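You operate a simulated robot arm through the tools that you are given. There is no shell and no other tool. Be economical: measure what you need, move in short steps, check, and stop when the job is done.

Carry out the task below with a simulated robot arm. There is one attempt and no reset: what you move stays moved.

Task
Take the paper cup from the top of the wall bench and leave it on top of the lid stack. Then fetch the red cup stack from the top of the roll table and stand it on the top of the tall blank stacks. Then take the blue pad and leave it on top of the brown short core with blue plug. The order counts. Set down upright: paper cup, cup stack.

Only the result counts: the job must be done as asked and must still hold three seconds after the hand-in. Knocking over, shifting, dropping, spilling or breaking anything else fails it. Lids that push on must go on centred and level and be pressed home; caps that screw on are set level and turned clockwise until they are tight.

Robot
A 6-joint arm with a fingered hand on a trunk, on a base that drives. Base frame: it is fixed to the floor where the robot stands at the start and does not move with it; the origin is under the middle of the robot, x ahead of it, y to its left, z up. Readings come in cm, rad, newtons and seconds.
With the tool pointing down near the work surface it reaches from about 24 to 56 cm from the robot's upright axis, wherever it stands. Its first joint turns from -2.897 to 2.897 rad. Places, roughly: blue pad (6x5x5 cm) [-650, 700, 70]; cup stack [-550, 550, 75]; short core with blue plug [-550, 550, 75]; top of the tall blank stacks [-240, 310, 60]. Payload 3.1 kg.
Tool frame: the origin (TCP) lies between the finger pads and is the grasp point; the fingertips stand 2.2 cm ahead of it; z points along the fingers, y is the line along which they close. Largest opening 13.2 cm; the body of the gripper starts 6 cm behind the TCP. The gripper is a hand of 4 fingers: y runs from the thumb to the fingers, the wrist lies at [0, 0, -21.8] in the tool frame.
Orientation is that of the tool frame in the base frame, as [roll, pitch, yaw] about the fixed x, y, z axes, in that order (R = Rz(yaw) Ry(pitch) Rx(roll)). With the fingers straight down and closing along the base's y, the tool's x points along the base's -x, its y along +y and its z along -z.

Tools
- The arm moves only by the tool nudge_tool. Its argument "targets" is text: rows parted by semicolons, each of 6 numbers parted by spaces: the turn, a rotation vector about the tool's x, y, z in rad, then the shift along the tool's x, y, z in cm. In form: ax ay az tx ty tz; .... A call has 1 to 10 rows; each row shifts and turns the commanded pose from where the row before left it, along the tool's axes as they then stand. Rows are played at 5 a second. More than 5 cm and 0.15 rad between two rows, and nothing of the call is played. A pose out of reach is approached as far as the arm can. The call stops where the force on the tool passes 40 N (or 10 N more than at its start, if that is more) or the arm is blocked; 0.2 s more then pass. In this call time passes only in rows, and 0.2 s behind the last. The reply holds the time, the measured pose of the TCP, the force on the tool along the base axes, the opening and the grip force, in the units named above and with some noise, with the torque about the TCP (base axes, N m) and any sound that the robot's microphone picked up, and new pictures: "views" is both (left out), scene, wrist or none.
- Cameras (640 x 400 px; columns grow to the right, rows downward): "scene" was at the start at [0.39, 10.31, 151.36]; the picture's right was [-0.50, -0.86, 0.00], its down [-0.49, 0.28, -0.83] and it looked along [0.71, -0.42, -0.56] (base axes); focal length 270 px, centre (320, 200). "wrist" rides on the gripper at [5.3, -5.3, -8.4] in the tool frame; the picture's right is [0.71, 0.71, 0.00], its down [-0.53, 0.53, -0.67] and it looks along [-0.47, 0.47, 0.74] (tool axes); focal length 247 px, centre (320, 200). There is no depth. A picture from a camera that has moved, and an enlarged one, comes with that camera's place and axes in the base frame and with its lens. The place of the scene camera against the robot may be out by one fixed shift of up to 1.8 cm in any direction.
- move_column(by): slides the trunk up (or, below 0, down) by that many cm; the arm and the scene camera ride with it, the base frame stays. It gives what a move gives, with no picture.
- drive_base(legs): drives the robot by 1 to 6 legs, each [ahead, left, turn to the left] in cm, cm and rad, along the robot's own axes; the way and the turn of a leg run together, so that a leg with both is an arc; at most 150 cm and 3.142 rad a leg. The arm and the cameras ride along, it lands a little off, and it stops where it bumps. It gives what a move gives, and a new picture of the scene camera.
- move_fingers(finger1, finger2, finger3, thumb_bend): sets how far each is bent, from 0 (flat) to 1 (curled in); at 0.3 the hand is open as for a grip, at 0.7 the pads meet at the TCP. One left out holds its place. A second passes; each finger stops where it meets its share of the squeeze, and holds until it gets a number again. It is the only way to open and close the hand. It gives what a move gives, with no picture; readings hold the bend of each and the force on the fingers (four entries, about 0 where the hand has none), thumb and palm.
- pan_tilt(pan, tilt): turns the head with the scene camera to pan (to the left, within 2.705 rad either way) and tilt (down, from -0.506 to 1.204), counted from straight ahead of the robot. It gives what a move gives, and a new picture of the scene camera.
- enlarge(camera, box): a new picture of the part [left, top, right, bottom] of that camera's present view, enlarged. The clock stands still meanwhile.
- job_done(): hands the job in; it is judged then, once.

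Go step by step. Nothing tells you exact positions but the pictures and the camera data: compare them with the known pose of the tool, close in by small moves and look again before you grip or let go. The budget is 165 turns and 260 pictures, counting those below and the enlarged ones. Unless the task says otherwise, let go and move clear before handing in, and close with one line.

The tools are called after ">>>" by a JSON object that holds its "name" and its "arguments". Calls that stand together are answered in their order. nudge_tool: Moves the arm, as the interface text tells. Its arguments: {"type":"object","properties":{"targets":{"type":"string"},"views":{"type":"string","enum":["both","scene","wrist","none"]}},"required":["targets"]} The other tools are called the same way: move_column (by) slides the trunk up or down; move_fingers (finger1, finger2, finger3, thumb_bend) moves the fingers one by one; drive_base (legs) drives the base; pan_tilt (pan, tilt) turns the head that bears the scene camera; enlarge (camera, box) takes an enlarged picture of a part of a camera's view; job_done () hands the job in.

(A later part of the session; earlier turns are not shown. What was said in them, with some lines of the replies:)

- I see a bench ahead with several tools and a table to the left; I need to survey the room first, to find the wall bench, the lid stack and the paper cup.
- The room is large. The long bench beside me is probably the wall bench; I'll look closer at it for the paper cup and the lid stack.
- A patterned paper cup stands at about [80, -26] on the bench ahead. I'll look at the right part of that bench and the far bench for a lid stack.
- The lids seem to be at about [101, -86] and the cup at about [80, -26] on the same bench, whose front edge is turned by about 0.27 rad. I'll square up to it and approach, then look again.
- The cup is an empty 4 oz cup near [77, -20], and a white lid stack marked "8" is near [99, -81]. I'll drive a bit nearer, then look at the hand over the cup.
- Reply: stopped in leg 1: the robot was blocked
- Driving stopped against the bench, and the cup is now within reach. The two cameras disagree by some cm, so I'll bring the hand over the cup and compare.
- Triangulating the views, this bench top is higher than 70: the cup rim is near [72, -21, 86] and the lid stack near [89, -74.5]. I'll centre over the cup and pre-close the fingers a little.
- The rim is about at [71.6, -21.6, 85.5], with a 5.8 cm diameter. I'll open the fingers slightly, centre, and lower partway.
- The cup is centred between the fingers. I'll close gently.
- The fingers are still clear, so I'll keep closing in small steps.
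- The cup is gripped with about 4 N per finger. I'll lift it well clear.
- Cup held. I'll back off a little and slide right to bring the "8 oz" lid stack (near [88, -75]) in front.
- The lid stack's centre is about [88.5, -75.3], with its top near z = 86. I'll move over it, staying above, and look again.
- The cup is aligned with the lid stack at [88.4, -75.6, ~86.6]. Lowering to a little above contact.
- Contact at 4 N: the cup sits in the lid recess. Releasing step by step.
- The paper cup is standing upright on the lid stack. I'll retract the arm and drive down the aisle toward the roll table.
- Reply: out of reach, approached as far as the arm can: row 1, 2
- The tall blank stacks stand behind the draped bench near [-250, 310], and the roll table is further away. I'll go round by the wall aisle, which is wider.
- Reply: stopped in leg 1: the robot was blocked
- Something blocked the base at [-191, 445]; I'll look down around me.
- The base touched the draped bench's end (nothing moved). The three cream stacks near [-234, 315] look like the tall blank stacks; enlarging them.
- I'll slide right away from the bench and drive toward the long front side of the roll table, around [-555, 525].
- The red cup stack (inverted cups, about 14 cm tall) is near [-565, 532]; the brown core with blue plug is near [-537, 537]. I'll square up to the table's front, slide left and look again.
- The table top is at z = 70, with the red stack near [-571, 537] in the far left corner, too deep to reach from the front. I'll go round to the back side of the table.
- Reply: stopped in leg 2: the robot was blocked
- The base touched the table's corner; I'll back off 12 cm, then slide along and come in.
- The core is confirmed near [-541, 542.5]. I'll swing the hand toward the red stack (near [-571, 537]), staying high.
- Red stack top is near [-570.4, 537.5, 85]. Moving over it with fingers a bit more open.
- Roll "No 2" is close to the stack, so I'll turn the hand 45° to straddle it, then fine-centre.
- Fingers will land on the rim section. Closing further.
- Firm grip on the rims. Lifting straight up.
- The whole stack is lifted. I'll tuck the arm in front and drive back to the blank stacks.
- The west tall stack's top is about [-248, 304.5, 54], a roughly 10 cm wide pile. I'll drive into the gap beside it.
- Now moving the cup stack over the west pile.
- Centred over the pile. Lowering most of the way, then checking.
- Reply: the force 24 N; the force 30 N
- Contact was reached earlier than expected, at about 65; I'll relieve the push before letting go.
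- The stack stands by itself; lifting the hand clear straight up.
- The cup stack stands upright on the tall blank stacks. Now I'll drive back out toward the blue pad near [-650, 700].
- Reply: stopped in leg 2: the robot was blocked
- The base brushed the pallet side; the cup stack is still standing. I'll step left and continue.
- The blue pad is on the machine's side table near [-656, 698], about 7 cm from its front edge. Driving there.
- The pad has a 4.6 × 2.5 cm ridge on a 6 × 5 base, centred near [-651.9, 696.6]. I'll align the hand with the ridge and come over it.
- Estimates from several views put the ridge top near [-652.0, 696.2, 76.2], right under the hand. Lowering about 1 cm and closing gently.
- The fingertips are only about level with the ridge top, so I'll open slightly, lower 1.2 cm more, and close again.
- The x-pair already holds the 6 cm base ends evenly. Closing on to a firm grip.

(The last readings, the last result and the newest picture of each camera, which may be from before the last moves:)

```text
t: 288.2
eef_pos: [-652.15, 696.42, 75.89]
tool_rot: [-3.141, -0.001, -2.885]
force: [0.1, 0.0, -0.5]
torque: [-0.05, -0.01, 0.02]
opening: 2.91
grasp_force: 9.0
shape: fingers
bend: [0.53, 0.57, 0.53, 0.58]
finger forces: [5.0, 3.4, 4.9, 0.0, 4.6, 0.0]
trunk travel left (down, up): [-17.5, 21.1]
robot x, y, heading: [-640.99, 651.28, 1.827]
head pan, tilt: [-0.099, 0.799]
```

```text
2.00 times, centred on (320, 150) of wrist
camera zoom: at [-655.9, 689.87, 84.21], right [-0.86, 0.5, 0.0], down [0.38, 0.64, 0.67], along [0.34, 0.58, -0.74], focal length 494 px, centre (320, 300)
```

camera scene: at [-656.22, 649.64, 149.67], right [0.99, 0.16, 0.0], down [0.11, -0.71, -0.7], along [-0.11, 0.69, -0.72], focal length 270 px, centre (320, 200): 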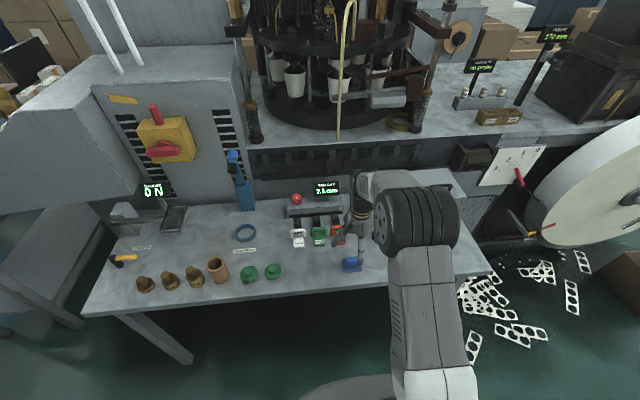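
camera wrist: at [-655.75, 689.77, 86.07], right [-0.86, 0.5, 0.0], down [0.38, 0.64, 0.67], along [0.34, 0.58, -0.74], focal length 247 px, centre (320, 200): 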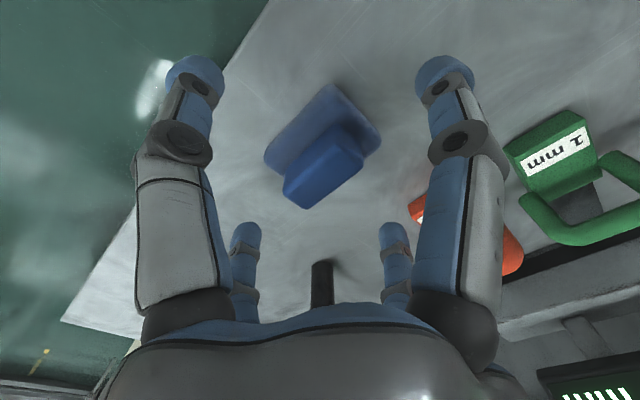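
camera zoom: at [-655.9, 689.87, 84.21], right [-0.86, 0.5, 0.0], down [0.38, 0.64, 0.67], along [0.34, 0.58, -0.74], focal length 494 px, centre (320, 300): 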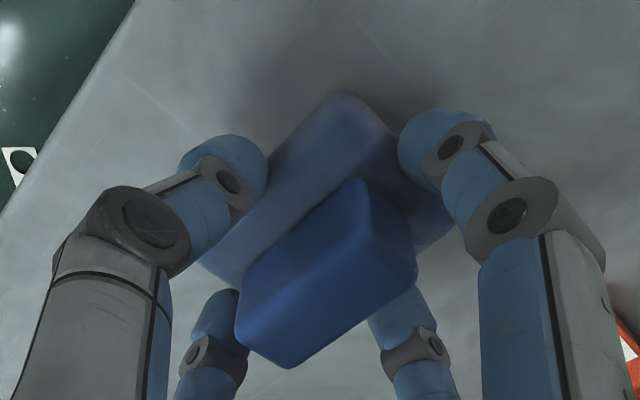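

>>> {"name": "nudge_tool", "arguments": {"targets": "0 0 0 0 0 -0.5; 0 0 0 0 0 -1; 0 0 0 0 0 -2; 0 0 0 0 0 0", "views": "none"}}

>>> {"name": "enlarge", "arguments": {"camera": "scene", "box": [320, 240, 400, 290]}}

```text
t: 289.2
eef_pos: [-651.95, 696.32, 79.37]
tool_rot: [-3.141, -0.001, -2.884]
force: [0.6, 0.6, -0.3]
torque: [0.0, 0.01, -0.01]
opening: 2.93
grasp_force: 9.2
shape: fingers
bend: [0.53, 0.57, 0.53, 0.58]
finger forces: [5.0, 3.4, 4.8, 0.0, 4.7, 0.0]
trunk travel left (down, up): [-17.5, 21.1]
robot x, y, heading: [-641.0, 651.49, 1.83]
head pan, tilt: [-0.099, 0.799]
```

```text
8.00 times, centred on (360, 265) of scene
camera zoom: at [-656.23, 649.7, 149.67], right [0.99, 0.16, 0.0], down [0.11, -0.71, -0.7], along [-0.11, 0.69, -0.72], focal length 2163 px, centre (0, -320)
```

zoom: 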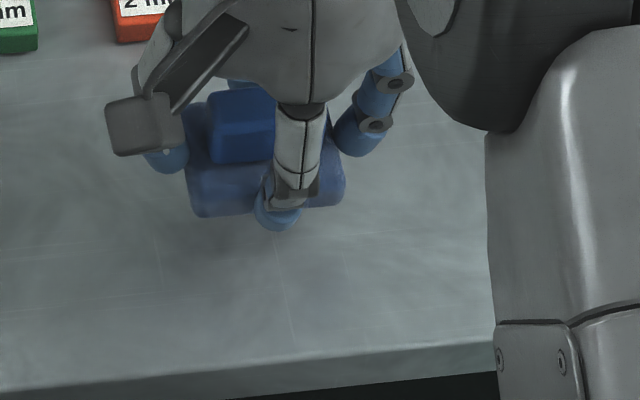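

The pad is held level. Raising, tucking in, and driving back to the roll table's far side.

>>> {"name": "nudge_tool", "arguments": {"targets": "0 0 0 0 0 -4; 0 0 0 0 0 -4; 0 0 0 0 0 -4; 0 0 0 0 0 -4; 0 0 0 0 0 -4; 0 0 0 0 0 -4; 0 0 0 0 -4.5 -2; 0 0 0 0 -4.5 0; 0 0 0 0 -4.5 0; 0 0 0 0 0 0", "views": "none"}}

>>> {"name": "drive_base", "arguments": {"legs": [[-8, 0, 0], [0, -122, 0], [0, 0, -3.11], [60, 0, 0], [0, -50, 0]]}}

>>> {"name": "pan_tilt", "arguments": {"pan": -0.3, "tilt": 0.9}}

```text
t: 291.4
eef_pos: [-649.03, 683.6, 105.37]
tool_rot: [3.139, -0.001, -2.887]
force: [0.1, -0.4, -0.4]
torque: [-0.03, 0.0, 0.0]
opening: 2.9
grasp_force: 8.8
shape: fingers
bend: [0.53, 0.57, 0.53, 0.58]
finger forces: [4.8, 3.4, 4.8, 0.0, 4.5, 0.0]
trunk travel left (down, up): [-17.5, 21.1]
robot x, y, heading: [-641.2, 651.37, 1.827]
head pan, tilt: [-0.099, 0.799]
```

```text
t: 311.0
eef_pos: [-532.94, 569.83, 105.49]
tool_rot: [-3.141, -0.001, 0.373]
force: [0.5, -0.1, -1.1]
torque: [0.01, -0.02, 0.01]
opening: 2.86
grasp_force: 7.7
shape: fingers
bend: [0.53, 0.57, 0.53, 0.58]
finger forces: [4.9, 3.4, 4.7, 0.0, 4.1, 0.0]
trunk travel left (down, up): [-17.5, 21.1]
robot x, y, heading: [-544.28, 601.28, -1.192]
head pan, tilt: [-0.099, 0.799]
camera scene: at [-532.34, 604.32, 149.68], right [-0.96, -0.27, 0.0], down [-0.19, 0.69, -0.7], along [0.19, -0.67, -0.72], focal length 270 px, centre (320, 200)
```

scene: 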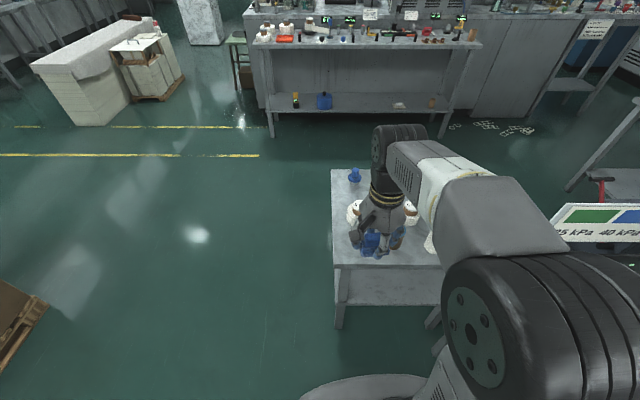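

```text
t: 311.8
eef_pos: [-533.03, 569.86, 105.4]
tool_rot: [-3.141, 0.0, 0.375]
force: [-0.9, -0.1, -0.8]
torque: [0.01, 0.04, -0.02]
opening: 2.86
grasp_force: 8.5
shape: fingers
bend: [0.53, 0.57, 0.53, 0.58]
finger forces: [5.0, 3.5, 4.8, 0.0, 4.0, 0.1]
trunk travel left (down, up): [-17.5, 21.1]
robot x, y, heading: [-545.08, 600.73, -1.2]
head pan, tilt: [-0.3, 0.901]
camera scene: at [-533.88, 604.59, 148.88], right [-1.0, -0.08, 0.0], down [-0.06, 0.78, -0.62], along [0.05, -0.62, -0.78], focal length 270 px, centre (320, 200)
```

scene: 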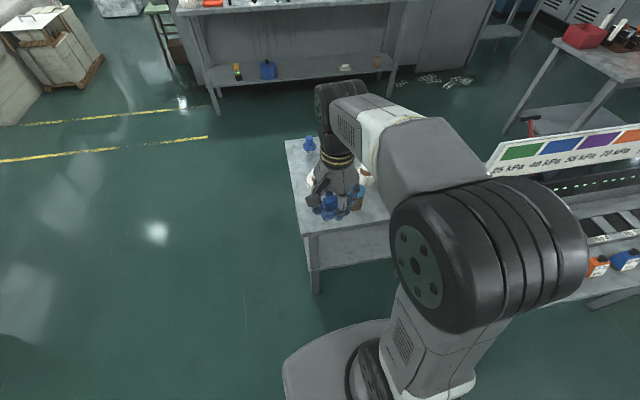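

>>> {"name": "drive_base", "arguments": {"legs": [[15, 0, 0]]}}

>>> {"name": "enlarge", "arguments": {"camera": "wrist", "box": [0, 0, 640, 400]}}

>>> {"name": "enlarge", "arguments": {"camera": "scene", "box": [260, 120, 420, 220]}}

```text
t: 313.1
eef_pos: [-527.63, 556.3, 105.3]
tool_rot: [-3.139, -0.001, 0.375]
force: [-0.6, -0.7, -0.1]
torque: [0.0, -0.04, -0.02]
opening: 2.88
grasp_force: 8.6
shape: fingers
bend: [0.53, 0.57, 0.53, 0.58]
finger forces: [5.1, 3.4, 4.8, 0.0, 4.1, 0.0]
trunk travel left (down, up): [-17.5, 21.1]
robot x, y, heading: [-539.42, 587.56, -1.194]
head pan, tilt: [-0.3, 0.901]
camera scene: at [-528.54, 590.97, 148.88], right [-1.0, -0.07, 0.0], down [-0.06, 0.78, -0.62], along [0.05, -0.62, -0.78], focal length 270 px, centre (320, 200)
```

scene: 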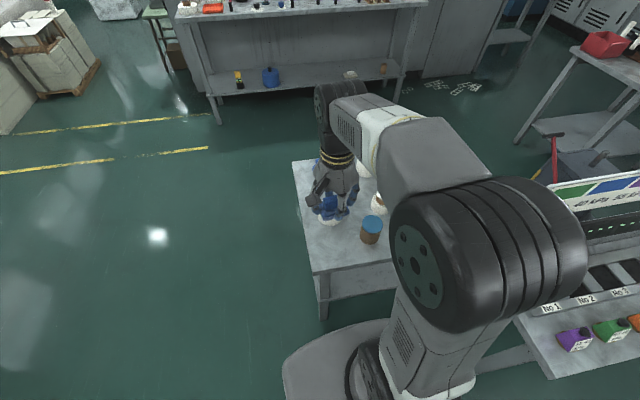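

```text
1.00 times, centred on (320, 200) of wrist
camera zoom: at [-524.68, 563.18, 113.65], right [0.92, -0.4, 0.0], down [-0.3, -0.68, 0.67], along [-0.27, -0.61, -0.74], focal length 247 px, centre (320, 200)
```

zoom: 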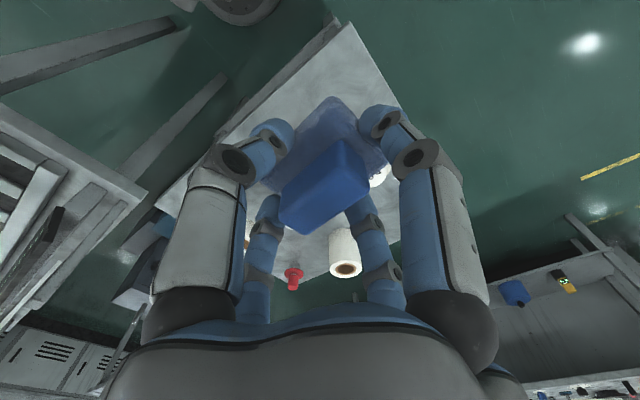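

```text
4.00 times, centred on (340, 170) of scene
camera zoom: at [-528.54, 590.97, 148.88], right [-1.0, -0.07, 0.0], down [-0.06, 0.78, -0.62], along [0.05, -0.62, -0.78], focal length 1082 px, centre (240, 320)
```

zoom: 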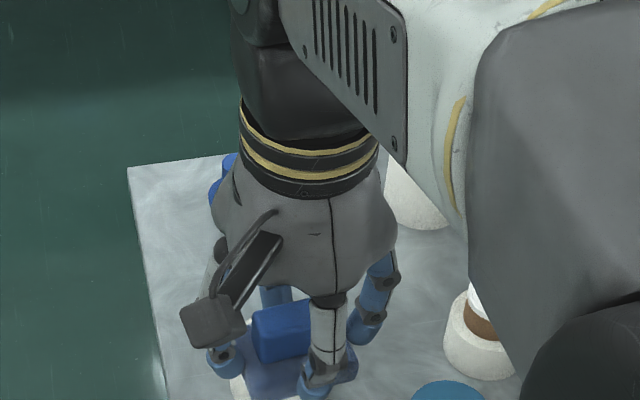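

I need a better fix on the core; moving the hand past it so the wrist camera sees the plug top.

>>> {"name": "nudge_tool", "arguments": {"targets": "0 0 0 -2.5 3.4 0; 0 0 0 -2.5 3.4 0; 0 0 0 -2.5 3.4 0; 0 0 0 -2.5 3.4 0; 0 0 0 -2.5 3.4 0; 0 0 0 0 0 0"}}

>>> {"name": "enlarge", "arguments": {"camera": "scene", "box": [300, 150, 460, 250]}}

```text
t: 314.5
eef_pos: [-533.28, 536.23, 105.24]
tool_rot: [-3.141, 0.0, 0.376]
force: [0.8, 0.2, -0.9]
torque: [0.0, 0.02, 0.0]
opening: 2.82
grasp_force: 8.4
shape: fingers
bend: [0.53, 0.57, 0.53, 0.59]
finger forces: [5.0, 3.5, 4.8, 0.0, 3.9, 0.1]
trunk travel left (down, up): [-17.5, 21.1]
robot x, y, heading: [-539.6, 587.81, -1.2]
head pan, tilt: [-0.3, 0.901]
camera scene: at [-528.61, 591.28, 148.88], right [-1.0, -0.07, 0.0], down [-0.06, 0.78, -0.62], along [0.05, -0.62, -0.78], focal length 270 px, centre (320, 200)
camera wrist: at [-530.23, 543.02, 113.45], right [0.92, -0.4, 0.0], down [-0.3, -0.68, 0.67], along [-0.27, -0.61, -0.74], focal length 247 px, centre (320, 200)
```

scene: 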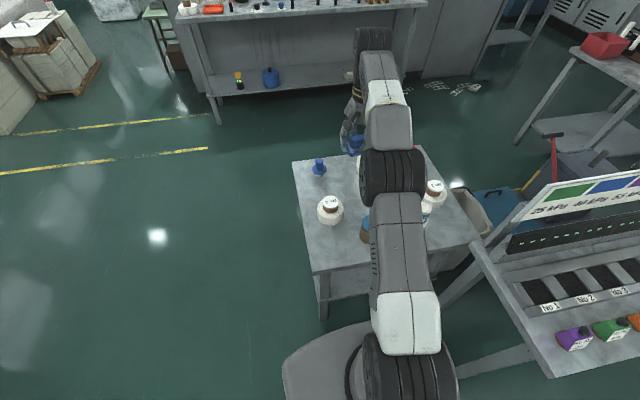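
wrist: 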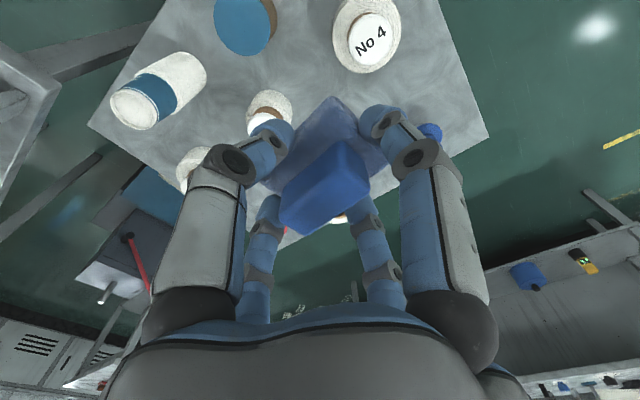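

```text
4.00 times, centred on (380, 200) of scene
camera zoom: at [-528.61, 591.28, 148.88], right [-1.0, -0.07, 0.0], down [-0.06, 0.78, -0.62], along [0.05, -0.62, -0.78], focal length 1082 px, centre (80, 200)
```

zoom: 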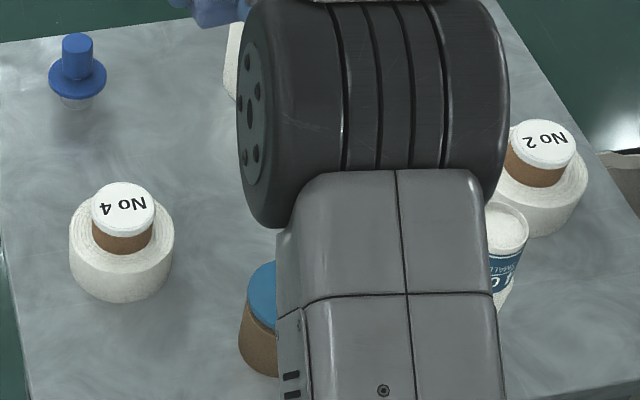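

>>> {"name": "nudge_tool", "arguments": {"targets": "0 0 0 4.3 -0.9 0; 0 0 0 4.3 -0.9 0; 0 0 0 0 0 0", "views": "wrist"}}

>>> {"name": "enlarge", "arguments": {"camera": "wrist", "box": [140, 30, 300, 130]}}

>>> {"name": "enlarge", "arguments": {"camera": "scene", "box": [300, 150, 460, 250]}}

```text
t: 315.3
eef_pos: [-526.04, 540.79, 105.36]
tool_rot: [-3.142, -0.001, 0.374]
force: [0.0, 0.2, -1.0]
torque: [-0.01, 0.01, 0.01]
opening: 2.83
grasp_force: 8.7
shape: fingers
bend: [0.53, 0.57, 0.53, 0.59]
finger forces: [5.0, 3.5, 4.9, 0.0, 4.0, 0.0]
trunk travel left (down, up): [-17.5, 21.1]
robot x, y, heading: [-539.25, 587.41, -1.196]
head pan, tilt: [-0.3, 0.901]
camera wrist: at [-523.04, 547.74, 113.66], right [0.92, -0.4, 0.0], down [-0.3, -0.68, 0.67], along [-0.27, -0.61, -0.74], focal length 247 px, centre (320, 200)
```

wrist: 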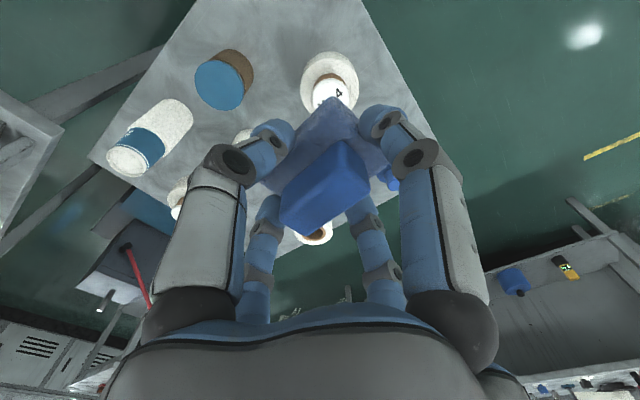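

```text
4.00 times, centred on (220, 80) of wrist
camera zoom: at [-523.04, 547.74, 113.66], right [0.92, -0.4, 0.0], down [-0.3, -0.68, 0.67], along [-0.27, -0.61, -0.74], focal length 988 px, centre (720, 680)
```

zoom: 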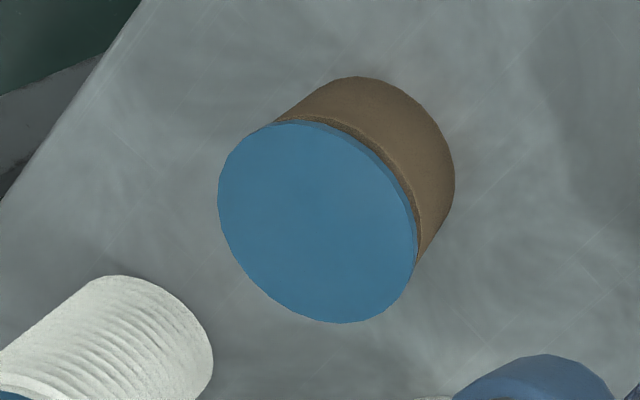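

```text
4.00 times, centred on (380, 200) of scene
camera zoom: at [-528.63, 591.11, 148.88], right [-1.0, -0.07, 0.0], down [-0.06, 0.78, -0.62], along [0.05, -0.62, -0.78], focal length 1082 px, centre (80, 200)
```

zoom: 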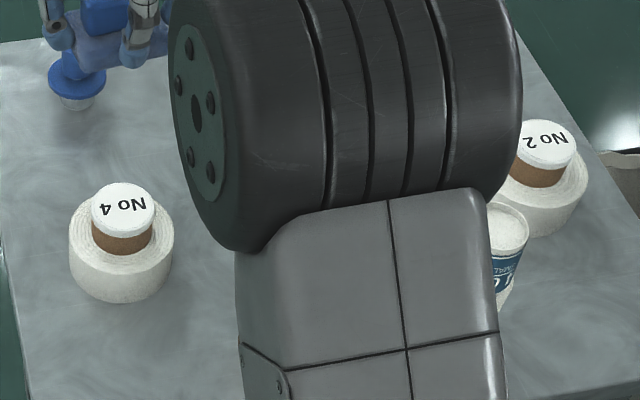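

The plug top is a 7 cm disc centred near [-540.5, 543.2], z about 77. Moving the pad over it and lowering part way.

>>> {"name": "nudge_tool", "arguments": {"targets": "0 0 0 -4.2 -2.5 0; 0 0 0 -4.2 -2.5 0; 0 0 0 -4.2 -2.5 0; 0 0 0 0 0 4; 0 0 0 0 0 4; 0 0 0 0 0 4; 0 0 0 0 0 4; 0 0 0 0 0 0"}}

>>> {"name": "enlarge", "arguments": {"camera": "wrist", "box": [160, 0, 480, 200]}}

>>> {"name": "pan_tilt", "arguments": {"pan": 0.0, "tilt": 0.9}}

```text
t: 317.1
eef_pos: [-540.49, 543.15, 89.63]
tool_rot: [-3.141, 0.0, 0.375]
force: [-0.2, -0.9, -1.4]
torque: [-0.01, 0.0, 0.0]
opening: 2.85
grasp_force: 8.4
shape: fingers
bend: [0.53, 0.57, 0.53, 0.59]
finger forces: [4.8, 3.4, 4.7, 0.0, 3.8, 0.0]
trunk travel left (down, up): [-17.5, 21.1]
robot x, y, heading: [-539.41, 587.53, -1.193]
head pan, tilt: [-0.3, 0.901]
camera scene: at [-528.6, 591.17, 148.88], right [-1.0, -0.07, 0.0], down [-0.06, 0.78, -0.62], along [0.05, -0.62, -0.78], focal length 270 px, centre (320, 200)
camera wrist: at [-537.45, 549.92, 97.87], right [0.92, -0.4, 0.0], down [-0.3, -0.68, 0.67], along [-0.27, -0.61, -0.74], focal length 247 px, centre (320, 200)
```

scene: 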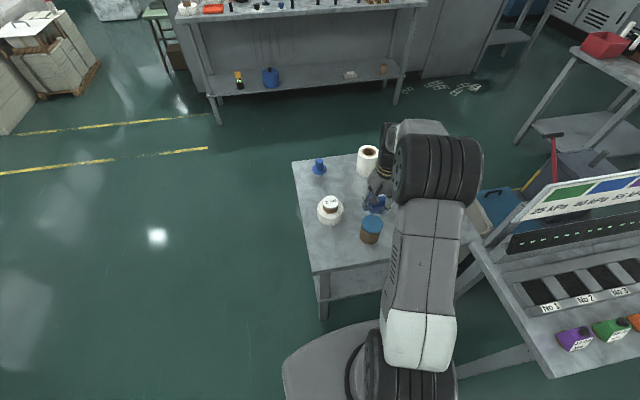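
wrist: 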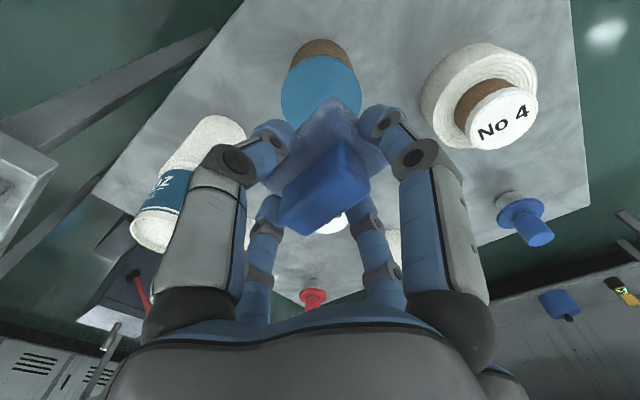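

```text
2.00 times, centred on (320, 100) of wrist
camera zoom: at [-537.45, 549.92, 97.87], right [0.92, -0.4, 0.0], down [-0.3, -0.68, 0.67], along [-0.27, -0.61, -0.74], focal length 494 px, centre (320, 400)
```

zoom: 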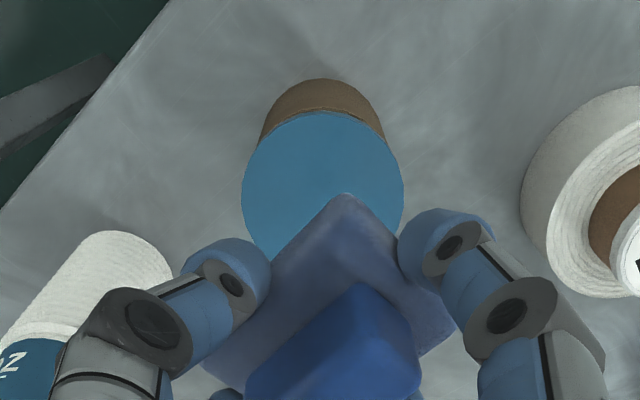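

```text
t: 317.9
eef_pos: [-540.46, 543.08, 89.67]
tool_rot: [-3.141, 0.001, 0.375]
force: [-0.3, 0.2, -0.7]
torque: [0.01, -0.01, -0.01]
opening: 2.79
grasp_force: 8.8
shape: fingers
bend: [0.53, 0.57, 0.53, 0.59]
finger forces: [4.9, 3.4, 4.8, 0.0, 3.8, 0.0]
trunk travel left (down, up): [-17.5, 21.1]
robot x, y, heading: [-539.33, 587.78, -1.199]
head pan, tilt: [0.0, 0.901]
camera scene: at [-526.42, 591.64, 148.88], right [-0.93, -0.36, 0.0], down [-0.29, 0.73, -0.62], along [0.23, -0.58, -0.78], focal length 270 px, centre (320, 200)
```

scene: 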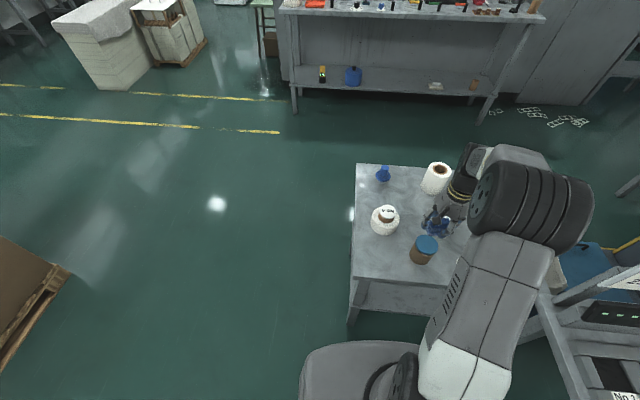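

>>> {"name": "nudge_tool", "arguments": {"targets": "0 0 0 0.3 -0.25 1.5; 0 0 0 0 0 1.5; 0 0 0 0 0 1.2; 0 0 0 0 0 0", "views": "wrist"}}

>>> {"name": "enlarge", "arguments": {"camera": "scene", "box": [372, 200, 500, 280]}}

```text
t: 318.9
eef_pos: [-540.14, 543.53, 85.35]
tool_rot: [-3.142, -0.001, 0.375]
force: [0.3, 0.1, -0.2]
torque: [-0.01, 0.02, 0.01]
opening: 2.79
grasp_force: 8.7
shape: fingers
bend: [0.53, 0.57, 0.53, 0.59]
finger forces: [4.8, 3.4, 4.8, 0.1, 3.8, 0.0]
trunk travel left (down, up): [-17.5, 21.1]
robot x, y, heading: [-540.04, 587.65, -1.197]
head pan, tilt: [0.0, 0.901]
camera wrist: at [-537.17, 550.42, 93.6], right [0.92, -0.4, 0.0], down [-0.3, -0.68, 0.67], along [-0.27, -0.61, -0.74], focal length 247 px, centre (320, 200)
```

wrist: 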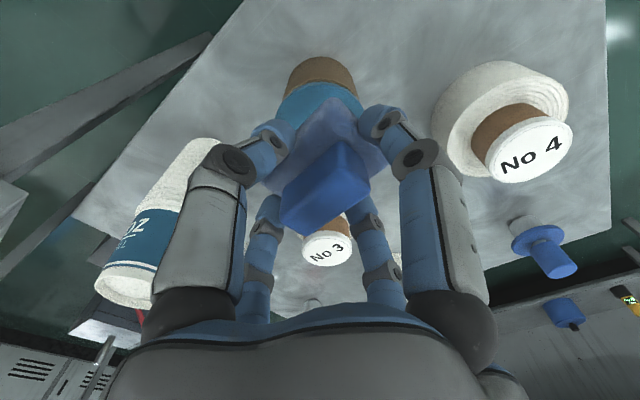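

```text
5.00 times, centred on (436, 240) of scene
camera zoom: at [-526.41, 591.65, 148.88], right [-0.93, -0.37, 0.0], down [-0.29, 0.73, -0.62], along [0.23, -0.58, -0.78], focal length 1352 px, centre (-260, 0)
```

zoom: 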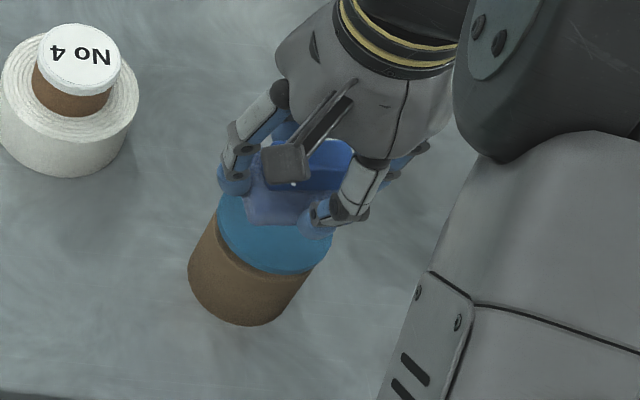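

The plug top triangulates to [-540.15, 543.45, 76.8], under the pad. Lowering toward contact in small steps.

>>> {"name": "nudge_tool", "arguments": {"targets": "0 0 0 0 0 1; 0 0 0 0 0 0.8; 0 0 0 0 0 0", "views": "wrist"}}

>>> {"name": "enlarge", "arguments": {"camera": "scene", "box": [372, 200, 500, 280]}}

```text
t: 319.7
eef_pos: [-540.08, 543.57, 83.44]
tool_rot: [-3.141, -0.001, 0.376]
force: [0.4, -0.4, 0.8]
torque: [-0.01, -0.03, -0.02]
opening: 2.84
grasp_force: 8.3
shape: fingers
bend: [0.53, 0.57, 0.53, 0.59]
finger forces: [4.9, 3.4, 4.8, 0.1, 3.7, 0.2]
trunk travel left (down, up): [-17.5, 21.1]
robot x, y, heading: [-539.39, 587.86, -1.194]
head pan, tilt: [0.0, 0.901]
camera wrist: at [-537.11, 550.46, 91.76], right [0.92, -0.4, 0.0], down [-0.3, -0.68, 0.67], along [-0.27, -0.61, -0.74], focal length 247 px, centre (320, 200)
```

wrist: 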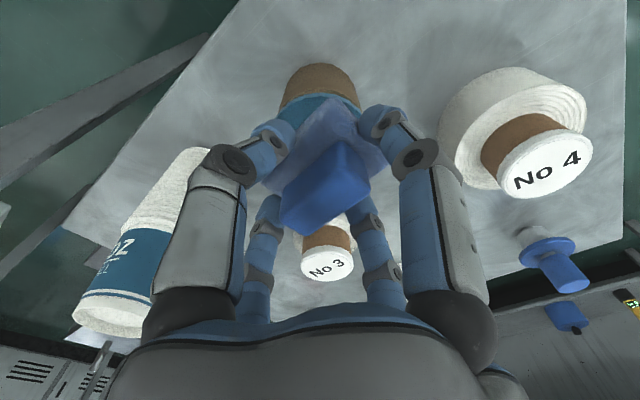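

```text
5.00 times, centred on (436, 240) of scene
camera zoom: at [-526.41, 591.64, 148.88], right [-0.93, -0.37, 0.0], down [-0.29, 0.73, -0.62], along [0.23, -0.58, -0.78], focal length 1352 px, centre (-260, 0)
```

zoom: 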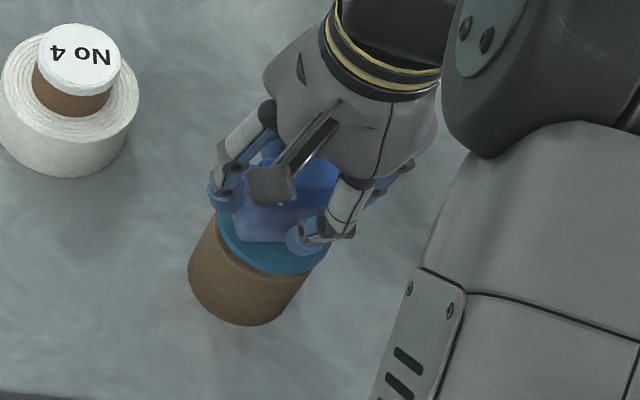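

>>> {"name": "nudge_tool", "arguments": {"targets": "0 0 0 0 0 0.4; 0 0 0 0 0 0", "views": "none"}}

>>> {"name": "enlarge", "arguments": {"camera": "scene", "box": [396, 220, 476, 270]}}

```text
t: 320.3
eef_pos: [-540.13, 543.62, 83.07]
tool_rot: [-3.141, 0.0, 0.375]
force: [-0.7, 0.8, -1.8]
torque: [-0.02, -0.02, -0.01]
opening: 2.81
grasp_force: 8.5
shape: fingers
bend: [0.53, 0.57, 0.53, 0.59]
finger forces: [4.9, 3.3, 4.8, 0.1, 3.8, 0.0]
trunk travel left (down, up): [-17.5, 21.1]
robot x, y, heading: [-539.55, 587.36, -1.199]
head pan, tilt: [0.0, 0.901]
```

```text
8.00 times, centred on (436, 245) of scene
camera zoom: at [-526.41, 591.64, 148.88], right [-0.93, -0.37, 0.0], down [-0.29, 0.73, -0.62], along [0.23, -0.58, -0.78], focal length 2163 px, centre (-608, -160)
```

zoom: 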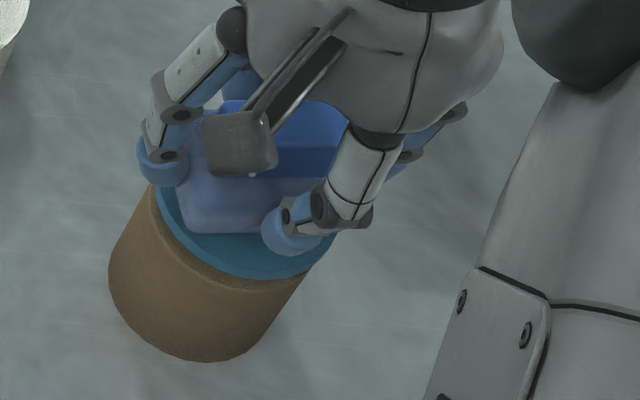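

>>> {"name": "nudge_tool", "arguments": {"targets": "0 0 0 0 0 0.3; 0 0 0 0 0 0", "views": "none"}}

```text
t: 320.9
eef_pos: [-540.07, 543.68, 82.73]
tool_rot: [3.141, 0.001, 0.375]
force: [-0.1, -0.4, -1.2]
torque: [0.02, 0.0, -0.01]
opening: 2.82
grasp_force: 8.0
shape: fingers
bend: [0.53, 0.57, 0.53, 0.59]
finger forces: [5.0, 3.5, 4.8, 0.1, 3.8, 0.1]
trunk travel left (down, up): [-17.5, 21.1]
robot x, y, heading: [-539.62, 587.99, -1.2]
head pan, tilt: [0.0, 0.901]
```

>>> {"name": "nudge_tool", "arguments": {"targets": "0 0 0 0 0 0.3; 0 0 0 0 0 0", "views": "none"}}

```text
t: 321.5
eef_pos: [-539.92, 543.53, 82.37]
tool_rot: [-3.141, -0.001, 0.376]
force: [-0.1, -0.2, -0.8]
torque: [-0.02, 0.02, -0.01]
opening: 2.84
grasp_force: 8.6
shape: fingers
bend: [0.53, 0.57, 0.53, 0.59]
finger forces: [4.9, 3.4, 4.8, 0.1, 3.7, 0.0]
trunk travel left (down, up): [-17.5, 21.1]
robot x, y, heading: [-539.69, 587.62, -1.199]
head pan, tilt: [0.0, 0.901]
```

No contact yet; continuing with small steps.

>>> {"name": "nudge_tool", "arguments": {"targets": "0 0 0 0 0 0.3; 0 0 0 0 0 0", "views": "none"}}

>>> {"name": "enlarge", "arguments": {"camera": "scene", "box": [396, 220, 476, 270]}}

```text
t: 322.1
eef_pos: [-540.06, 543.52, 82.07]
tool_rot: [-3.141, 0.0, 0.377]
force: [-0.5, -0.3, -0.8]
torque: [0.01, -0.01, -0.02]
opening: 2.81
grasp_force: 8.0
shape: fingers
bend: [0.53, 0.57, 0.53, 0.59]
finger forces: [4.9, 3.4, 4.8, 0.0, 3.8, 0.1]
trunk travel left (down, up): [-17.5, 21.1]
robot x, y, heading: [-539.41, 587.7, -1.199]
head pan, tilt: [0.0, 0.901]
```

```text
8.00 times, centred on (436, 245) of scene
camera zoom: at [-526.41, 591.64, 148.88], right [-0.93, -0.37, 0.0], down [-0.29, 0.73, -0.62], along [0.23, -0.58, -0.78], focal length 2163 px, centre (-608, -160)
```

zoom: 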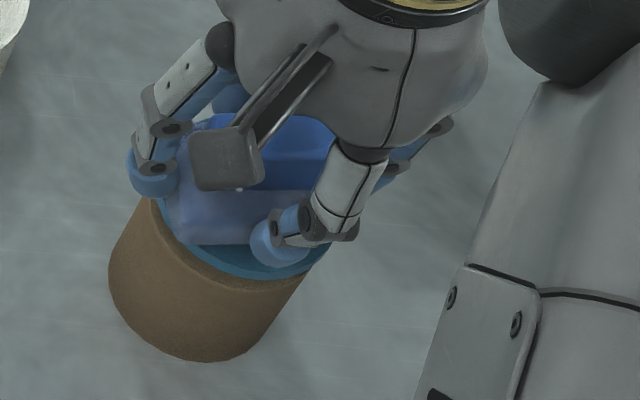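

>>> {"name": "nudge_tool", "arguments": {"targets": "0 0 0 0 0 0.3; 0 0 0 0 0 0", "views": "none"}}

```text
t: 322.7
eef_pos: [-540.04, 543.63, 81.68]
tool_rot: [3.141, 0.0, 0.375]
force: [0.1, -1.2, 1.5]
torque: [-0.01, -0.02, 0.0]
opening: 2.81
grasp_force: 8.4
shape: fingers
bend: [0.53, 0.57, 0.53, 0.59]
finger forces: [5.0, 3.3, 4.8, 0.1, 3.9, 0.1]
trunk travel left (down, up): [-17.5, 21.1]
robot x, y, heading: [-539.45, 587.72, -1.195]
head pan, tilt: [0.0, 0.901]
```

>>> {"name": "nudge_tool", "arguments": {"targets": "0 0 0 0 0 0.2; 0 0 0 0 0 0", "views": "none"}}

```text
t: 323.3
eef_pos: [-540.08, 543.48, 81.42]
tool_rot: [-3.141, -0.001, 0.377]
force: [-0.3, -0.5, -0.6]
torque: [-0.03, 0.01, 0.0]
opening: 2.82
grasp_force: 8.7
shape: fingers
bend: [0.53, 0.57, 0.53, 0.59]
finger forces: [4.9, 3.3, 4.8, 0.0, 3.8, 0.1]
trunk travel left (down, up): [-17.5, 21.1]
robot x, y, heading: [-539.85, 587.9, -1.198]
head pan, tilt: [0.0, 0.901]
```

>>> {"name": "nudge_tool", "arguments": {"targets": "0 0 0 0 0 0.25; 0 0 0 0 0 0", "views": "none"}}

>>> {"name": "enlarge", "arguments": {"camera": "scene", "box": [396, 220, 476, 270]}}

>>> {"name": "enlarge", "arguments": {"camera": "wrist", "box": [160, 0, 480, 200]}}

```text
t: 323.9
eef_pos: [-540.13, 543.66, 81.36]
tool_rot: [-3.142, 0.0, 0.376]
force: [-0.2, 0.2, -0.1]
torque: [0.02, 0.01, 0.02]
opening: 2.82
grasp_force: 8.5
shape: fingers
bend: [0.53, 0.57, 0.53, 0.59]
finger forces: [4.9, 3.4, 4.8, 0.0, 3.8, 0.0]
trunk travel left (down, up): [-17.5, 21.1]
robot x, y, heading: [-539.69, 587.63, -1.194]
head pan, tilt: [0.0, 0.901]
```

```text
8.00 times, centred on (436, 245) of scene
camera zoom: at [-526.41, 591.64, 148.88], right [-0.93, -0.37, 0.0], down [-0.29, 0.73, -0.62], along [0.23, -0.58, -0.78], focal length 2163 px, centre (-608, -160)
```

zoom: 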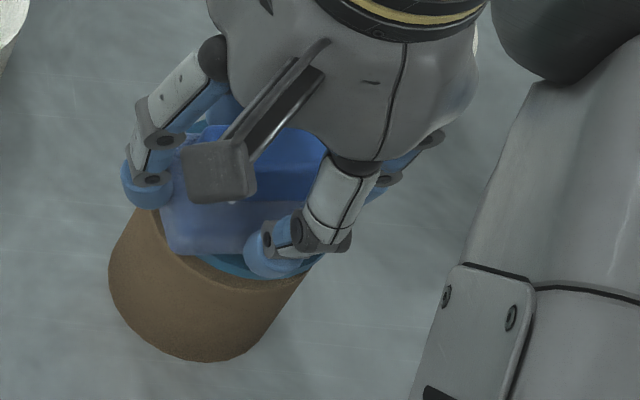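

```text
2.00 times, centred on (320, 100) of wrist
camera zoom: at [-537.03, 550.47, 89.58], right [0.92, -0.4, 0.0], down [-0.3, -0.68, 0.67], along [-0.27, -0.61, -0.74], focal length 494 px, centre (320, 400)
```

zoom: 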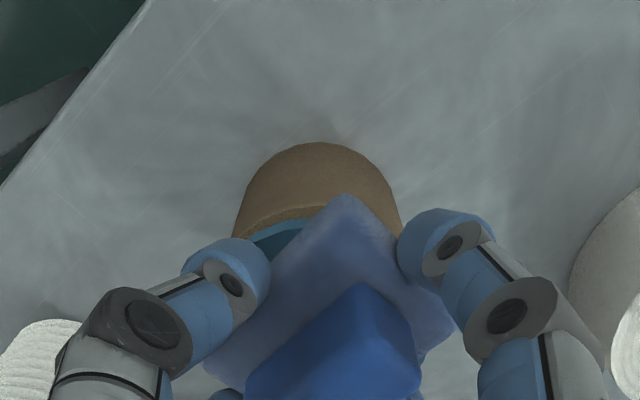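

>>> {"name": "nudge_tool", "arguments": {"targets": "0 0 0 -0.2 -0.2 0.2; 0 0 0 0 0 0", "views": "none"}}

```text
t: 324.5
eef_pos: [-540.32, 543.57, 81.04]
tool_rot: [-3.14, -0.001, 0.375]
force: [0.4, -0.2, -0.2]
torque: [-0.02, 0.02, 0.0]
opening: 2.86
grasp_force: 8.5
shape: fingers
bend: [0.53, 0.57, 0.53, 0.59]
finger forces: [4.9, 3.4, 4.7, 0.1, 3.8, 0.0]
trunk travel left (down, up): [-17.5, 21.1]
robot x, y, heading: [-539.33, 587.64, -1.196]
head pan, tilt: [0.0, 0.901]
```

>>> {"name": "nudge_tool", "arguments": {"targets": "0 0 0 0 0 0.25; 0 0 0 0 0 0", "views": "none"}}

>>> {"name": "enlarge", "arguments": {"camera": "scene", "box": [396, 220, 476, 270]}}

```text
t: 325.1
eef_pos: [-540.26, 543.69, 80.81]
tool_rot: [3.141, 0.0, 0.376]
force: [0.0, 0.6, 1.6]
torque: [-0.03, -0.02, -0.02]
opening: 2.82
grasp_force: 8.5
shape: fingers
bend: [0.53, 0.57, 0.53, 0.59]
finger forces: [5.0, 3.5, 4.8, 0.1, 3.9, 0.0]
trunk travel left (down, up): [-17.5, 21.1]
robot x, y, heading: [-539.02, 587.81, -1.201]
head pan, tilt: [0.0, 0.901]
```

```text
8.00 times, centred on (436, 245) of scene
camera zoom: at [-526.41, 591.65, 148.88], right [-0.93, -0.37, 0.0], down [-0.29, 0.73, -0.62], along [0.23, -0.58, -0.78], focal length 2163 px, centre (-608, -160)
```

zoom: 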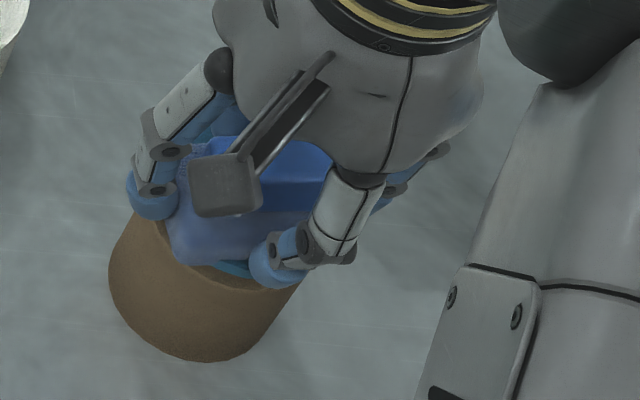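

>>> {"name": "nudge_tool", "arguments": {"targets": "0 0 0 0 0 0.2; 0 0 0 0 0 0", "views": "none"}}

```text
t: 325.7
eef_pos: [-540.47, 543.68, 80.67]
tool_rot: [3.141, 0.0, 0.376]
force: [-0.1, 0.1, 10.5]
torque: [0.05, -0.04, -0.02]
opening: 2.81
grasp_force: 8.9
shape: fingers
bend: [0.53, 0.57, 0.53, 0.59]
finger forces: [5.3, 3.7, 5.0, 0.0, 4.6, 0.0]
trunk travel left (down, up): [-17.5, 21.1]
robot x, y, heading: [-539.65, 588.01, -1.2]
head pan, tilt: [0.0, 0.901]
```

Contact. Relieving slightly and checking the centring before letting go.

>>> {"name": "nudge_tool", "arguments": {"targets": "0 0 0 0 0 -0.1; 0 0 0 0 0 0", "views": "wrist"}}

>>> {"name": "enlarge", "arguments": {"camera": "wrist", "box": [160, 0, 480, 200]}}

>>> {"name": "pan_tilt", "arguments": {"pan": 0.0, "tilt": 0.901}}

>>> {"name": "enlarge", "arguments": {"camera": "scene", "box": [396, 220, 476, 270]}}

```text
t: 326.3
eef_pos: [-540.43, 543.66, 80.66]
tool_rot: [3.141, 0.001, 0.375]
force: [-0.2, -0.2, 6.7]
torque: [0.03, 0.0, 0.04]
opening: 2.78
grasp_force: 9.3
shape: fingers
bend: [0.53, 0.57, 0.53, 0.59]
finger forces: [5.2, 4.0, 5.1, 0.0, 4.3, 0.0]
trunk travel left (down, up): [-17.5, 21.1]
robot x, y, heading: [-539.12, 587.47, -1.196]
head pan, tilt: [0.0, 0.901]
camera wrist: at [-537.36, 550.58, 89.07], right [0.92, -0.4, 0.0], down [-0.3, -0.68, 0.67], along [-0.27, -0.61, -0.74], focal length 247 px, centre (320, 200)
```

wrist: 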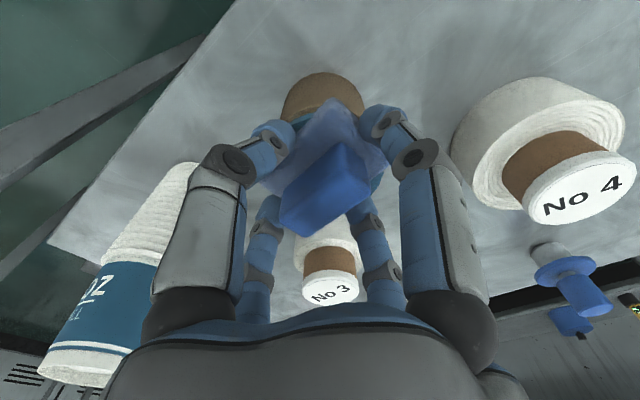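

```text
2.00 times, centred on (320, 100) of wrist
camera zoom: at [-537.36, 550.58, 89.07], right [0.92, -0.4, 0.0], down [-0.3, -0.68, 0.67], along [-0.27, -0.61, -0.74], focal length 494 px, centre (320, 400)
```

zoom: 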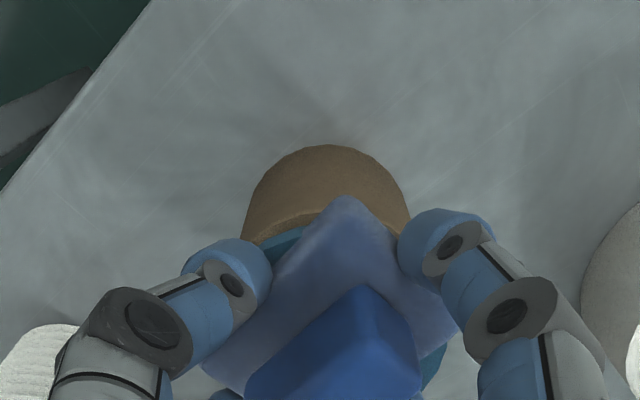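

```text
t: 326.9
eef_pos: [-540.27, 543.77, 80.77]
tool_rot: [3.141, -0.001, 0.377]
force: [0.2, -1.3, 6.7]
torque: [-0.03, 0.02, 0.03]
opening: 2.81
grasp_force: 9.0
shape: fingers
bend: [0.53, 0.57, 0.53, 0.59]
finger forces: [5.2, 4.0, 5.1, 0.0, 4.3, 0.1]
trunk travel left (down, up): [-17.5, 21.1]
robot x, y, heading: [-539.43, 587.86, -1.194]
head pan, tilt: [0.0, 0.901]
camera scene: at [-526.41, 591.72, 148.88], right [-0.93, -0.37, 0.0], down [-0.29, 0.73, -0.62], along [0.23, -0.58, -0.78], focal length 270 px, centre (320, 200)
```

scene: 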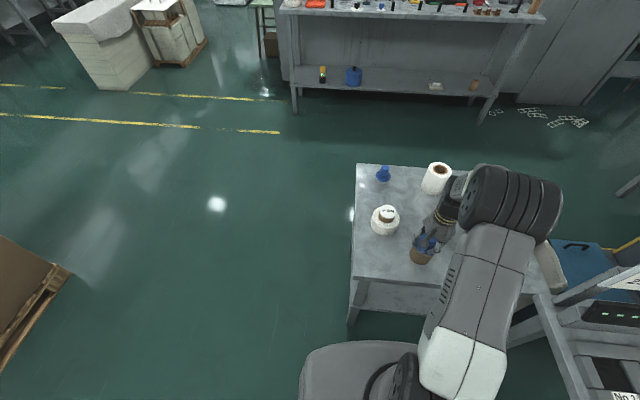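

```text
8.00 times, centred on (436, 245) of scene
camera zoom: at [-526.41, 591.72, 148.88], right [-0.93, -0.37, 0.0], down [-0.29, 0.73, -0.62], along [0.23, -0.58, -0.78], focal length 2163 px, centre (-608, -160)
```

zoom: 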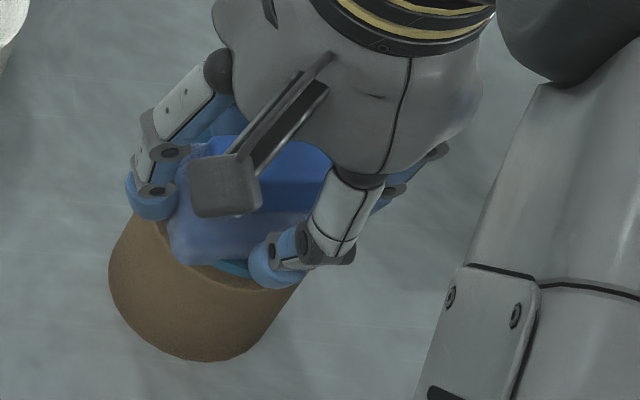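

Pad is well centred on the plug. Relieving the last push and opening.

>>> {"name": "nudge_tool", "arguments": {"targets": "0 0 0 0 0 -0.1; 0 0 0 0 0 0", "views": "none"}}

>>> {"name": "move_fingers", "arguments": {"finger1": 0.5, "finger2": 0.54, "finger3": 0.5, "thumb_bend": 0.55}}

>>> {"name": "move_fingers", "arguments": {"finger1": 0.4, "finger2": 0.4, "finger3": 0.4, "thumb_bend": 0.4}}

>>> {"name": "nudge_tool", "arguments": {"targets": "0 0 0 0 0 -0.5; 0 0 0 0 0 -1; 0 0 0 0 0 -2; 0 0 0 0 0 -3; 0 0 0 0 0 -4; 0 0 0 0 0 -4; 0 0 0 0 0 -4; 0 0 0 0 0 0"}}

>>> {"name": "enlarge", "arguments": {"camera": "scene", "box": [372, 200, 500, 280]}}

```text
t: 327.5
eef_pos: [-540.46, 543.63, 80.87]
tool_rot: [-3.14, 0.0, 0.375]
force: [-0.4, 0.0, -0.3]
torque: [0.0, 0.05, 0.0]
opening: 2.8
grasp_force: 9.0
shape: fingers
bend: [0.53, 0.57, 0.53, 0.59]
finger forces: [5.0, 3.6, 5.0, 0.1, 4.2, 0.0]
trunk travel left (down, up): [-17.5, 21.1]
robot x, y, heading: [-539.3, 587.81, -1.199]
head pan, tilt: [0.0, 0.901]
```

```text
t: 328.5
eef_pos: [-540.47, 543.6, 80.86]
tool_rot: [3.14, 0.0, 0.376]
force: [0.1, 0.4, -0.1]
torque: [-0.05, -0.03, -0.01]
opening: 3.46
grasp_force: 0.0
shape: fingers
bend: [0.5, 0.54, 0.5, 0.55]
finger forces: [0.1, 0.1, 0.0, 0.0, 0.1, 0.0]
trunk travel left (down, up): [-17.5, 21.1]
robot x, y, heading: [-539.56, 587.5, -1.197]
head pan, tilt: [0.0, 0.901]
```

```text
t: 329.5
eef_pos: [-540.38, 543.54, 81.13]
tool_rot: [-3.141, 0.0, 0.376]
force: [-0.1, 0.0, -0.6]
torque: [0.01, -0.01, -0.03]
opening: 6.41
grasp_force: 0.1
shape: fingers
bend: [0.4, 0.4, 0.4, 0.4]
finger forces: [0.1, 0.0, 0.0, 0.1, 0.0, 0.0]
trunk travel left (down, up): [-17.5, 21.1]
robot x, y, heading: [-539.16, 587.61, -1.199]
head pan, tilt: [0.0, 0.901]
```

```text
t: 331.3
eef_pos: [-540.04, 543.46, 99.5]
tool_rot: [3.141, -0.001, 0.375]
force: [0.1, -1.0, 0.0]
torque: [-0.01, -0.01, 0.0]
opening: 6.44
grasp_force: 0.1
shape: fingers
bend: [0.4, 0.4, 0.4, 0.4]
finger forces: [0.0, 0.0, 0.0, 0.1, 0.0, 0.0]
trunk travel left (down, up): [-17.5, 21.1]
robot x, y, heading: [-539.51, 587.57, -1.198]
head pan, tilt: [0.0, 0.901]
camera scene: at [-526.42, 591.63, 148.88], right [-0.93, -0.37, 0.0], down [-0.29, 0.73, -0.62], along [0.23, -0.58, -0.78], focal length 270 px, centre (320, 200)
camera wrist: at [-537.08, 550.43, 107.84], right [0.92, -0.4, 0.0], down [-0.3, -0.68, 0.67], along [-0.27, -0.61, -0.74], focal length 247 px, centre (320, 200)
```

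scene: 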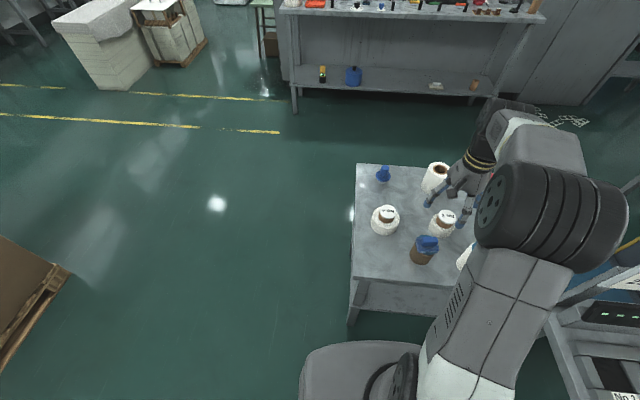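
wrist: 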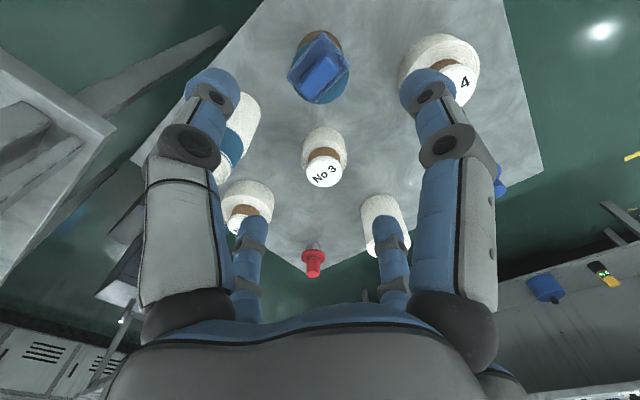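

```text
5.00 times, centred on (436, 240) of scene
camera zoom: at [-526.42, 591.63, 148.88], right [-0.93, -0.37, 0.0], down [-0.29, 0.73, -0.62], along [0.23, -0.58, -0.78], focal length 1352 px, centre (-260, 0)
```

zoom: 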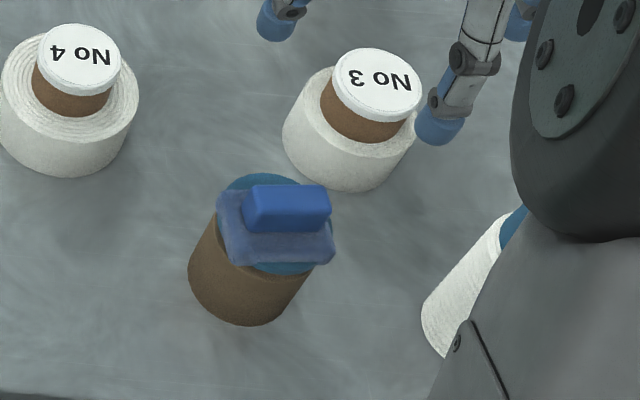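

The pad sits centred on the blue plug and the hand is clear. One last check of the cup stack from here.

>>> {"name": "pan_tilt", "arguments": {"pan": 0.4, "tilt": 0.45}}

>>> {"name": "enlarge", "arguments": {"camera": "scene", "box": [200, 60, 440, 210]}}

```text
t: 332.2
eef_pos: [-540.07, 543.47, 99.63]
tool_rot: [-3.141, 0.002, 0.376]
force: [-0.1, 0.0, -0.6]
torque: [0.0, 0.0, -0.01]
opening: 6.42
grasp_force: 0.1
shape: fingers
bend: [0.4, 0.4, 0.4, 0.4]
finger forces: [0.0, 0.0, 0.1, 0.1, 0.0, 0.0]
trunk travel left (down, up): [-17.5, 21.1]
robot x, y, heading: [-539.18, 587.8, -1.2]
head pan, tilt: [0.4, 0.45]
camera scene: at [-522.75, 592.09, 152.71], right [-0.72, -0.7, 0.0], down [-0.3, 0.31, -0.9], along [0.63, -0.64, -0.44], focal length 270 px, centre (320, 200)
```

scene: 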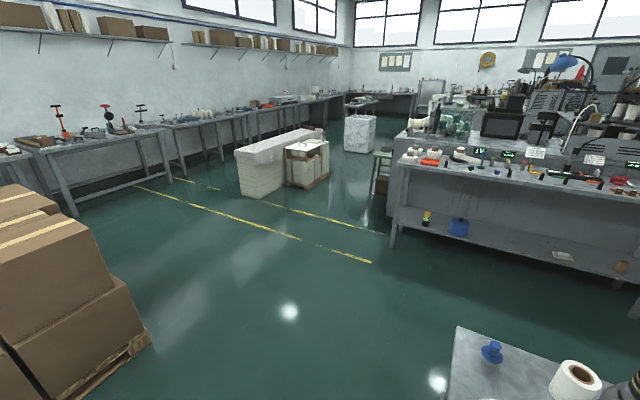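

```text
2.67 times, centred on (320, 135) of scene
camera zoom: at [-522.75, 592.09, 152.71], right [-0.72, -0.7, 0.0], down [-0.3, 0.31, -0.9], along [0.63, -0.64, -0.44], focal length 721 px, centre (320, 373)
```

zoom: 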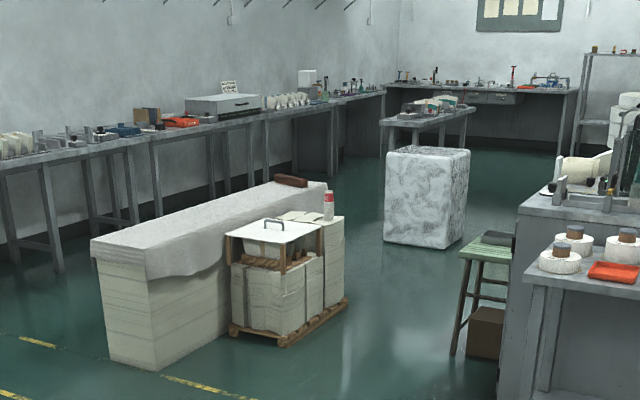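

The red cup stack still stands on the tall blank stacks, and the pad rests on the plug. All three items are placed, so I'm handing in.

>>> {"name": "job_done", "arguments": {}}

```text
The job is handed in.
```

The job is handed in, done in the order asked. The paper cup stands upright on the lid stack, the red cup stack stands on top of the tall blank stacks, and the blue pad sits centred on the blue plug of the brown short core. The base stopped against the wall bench, the draped bench, the roll table and the pallet; nothing looked moved in the pictures afterwards.
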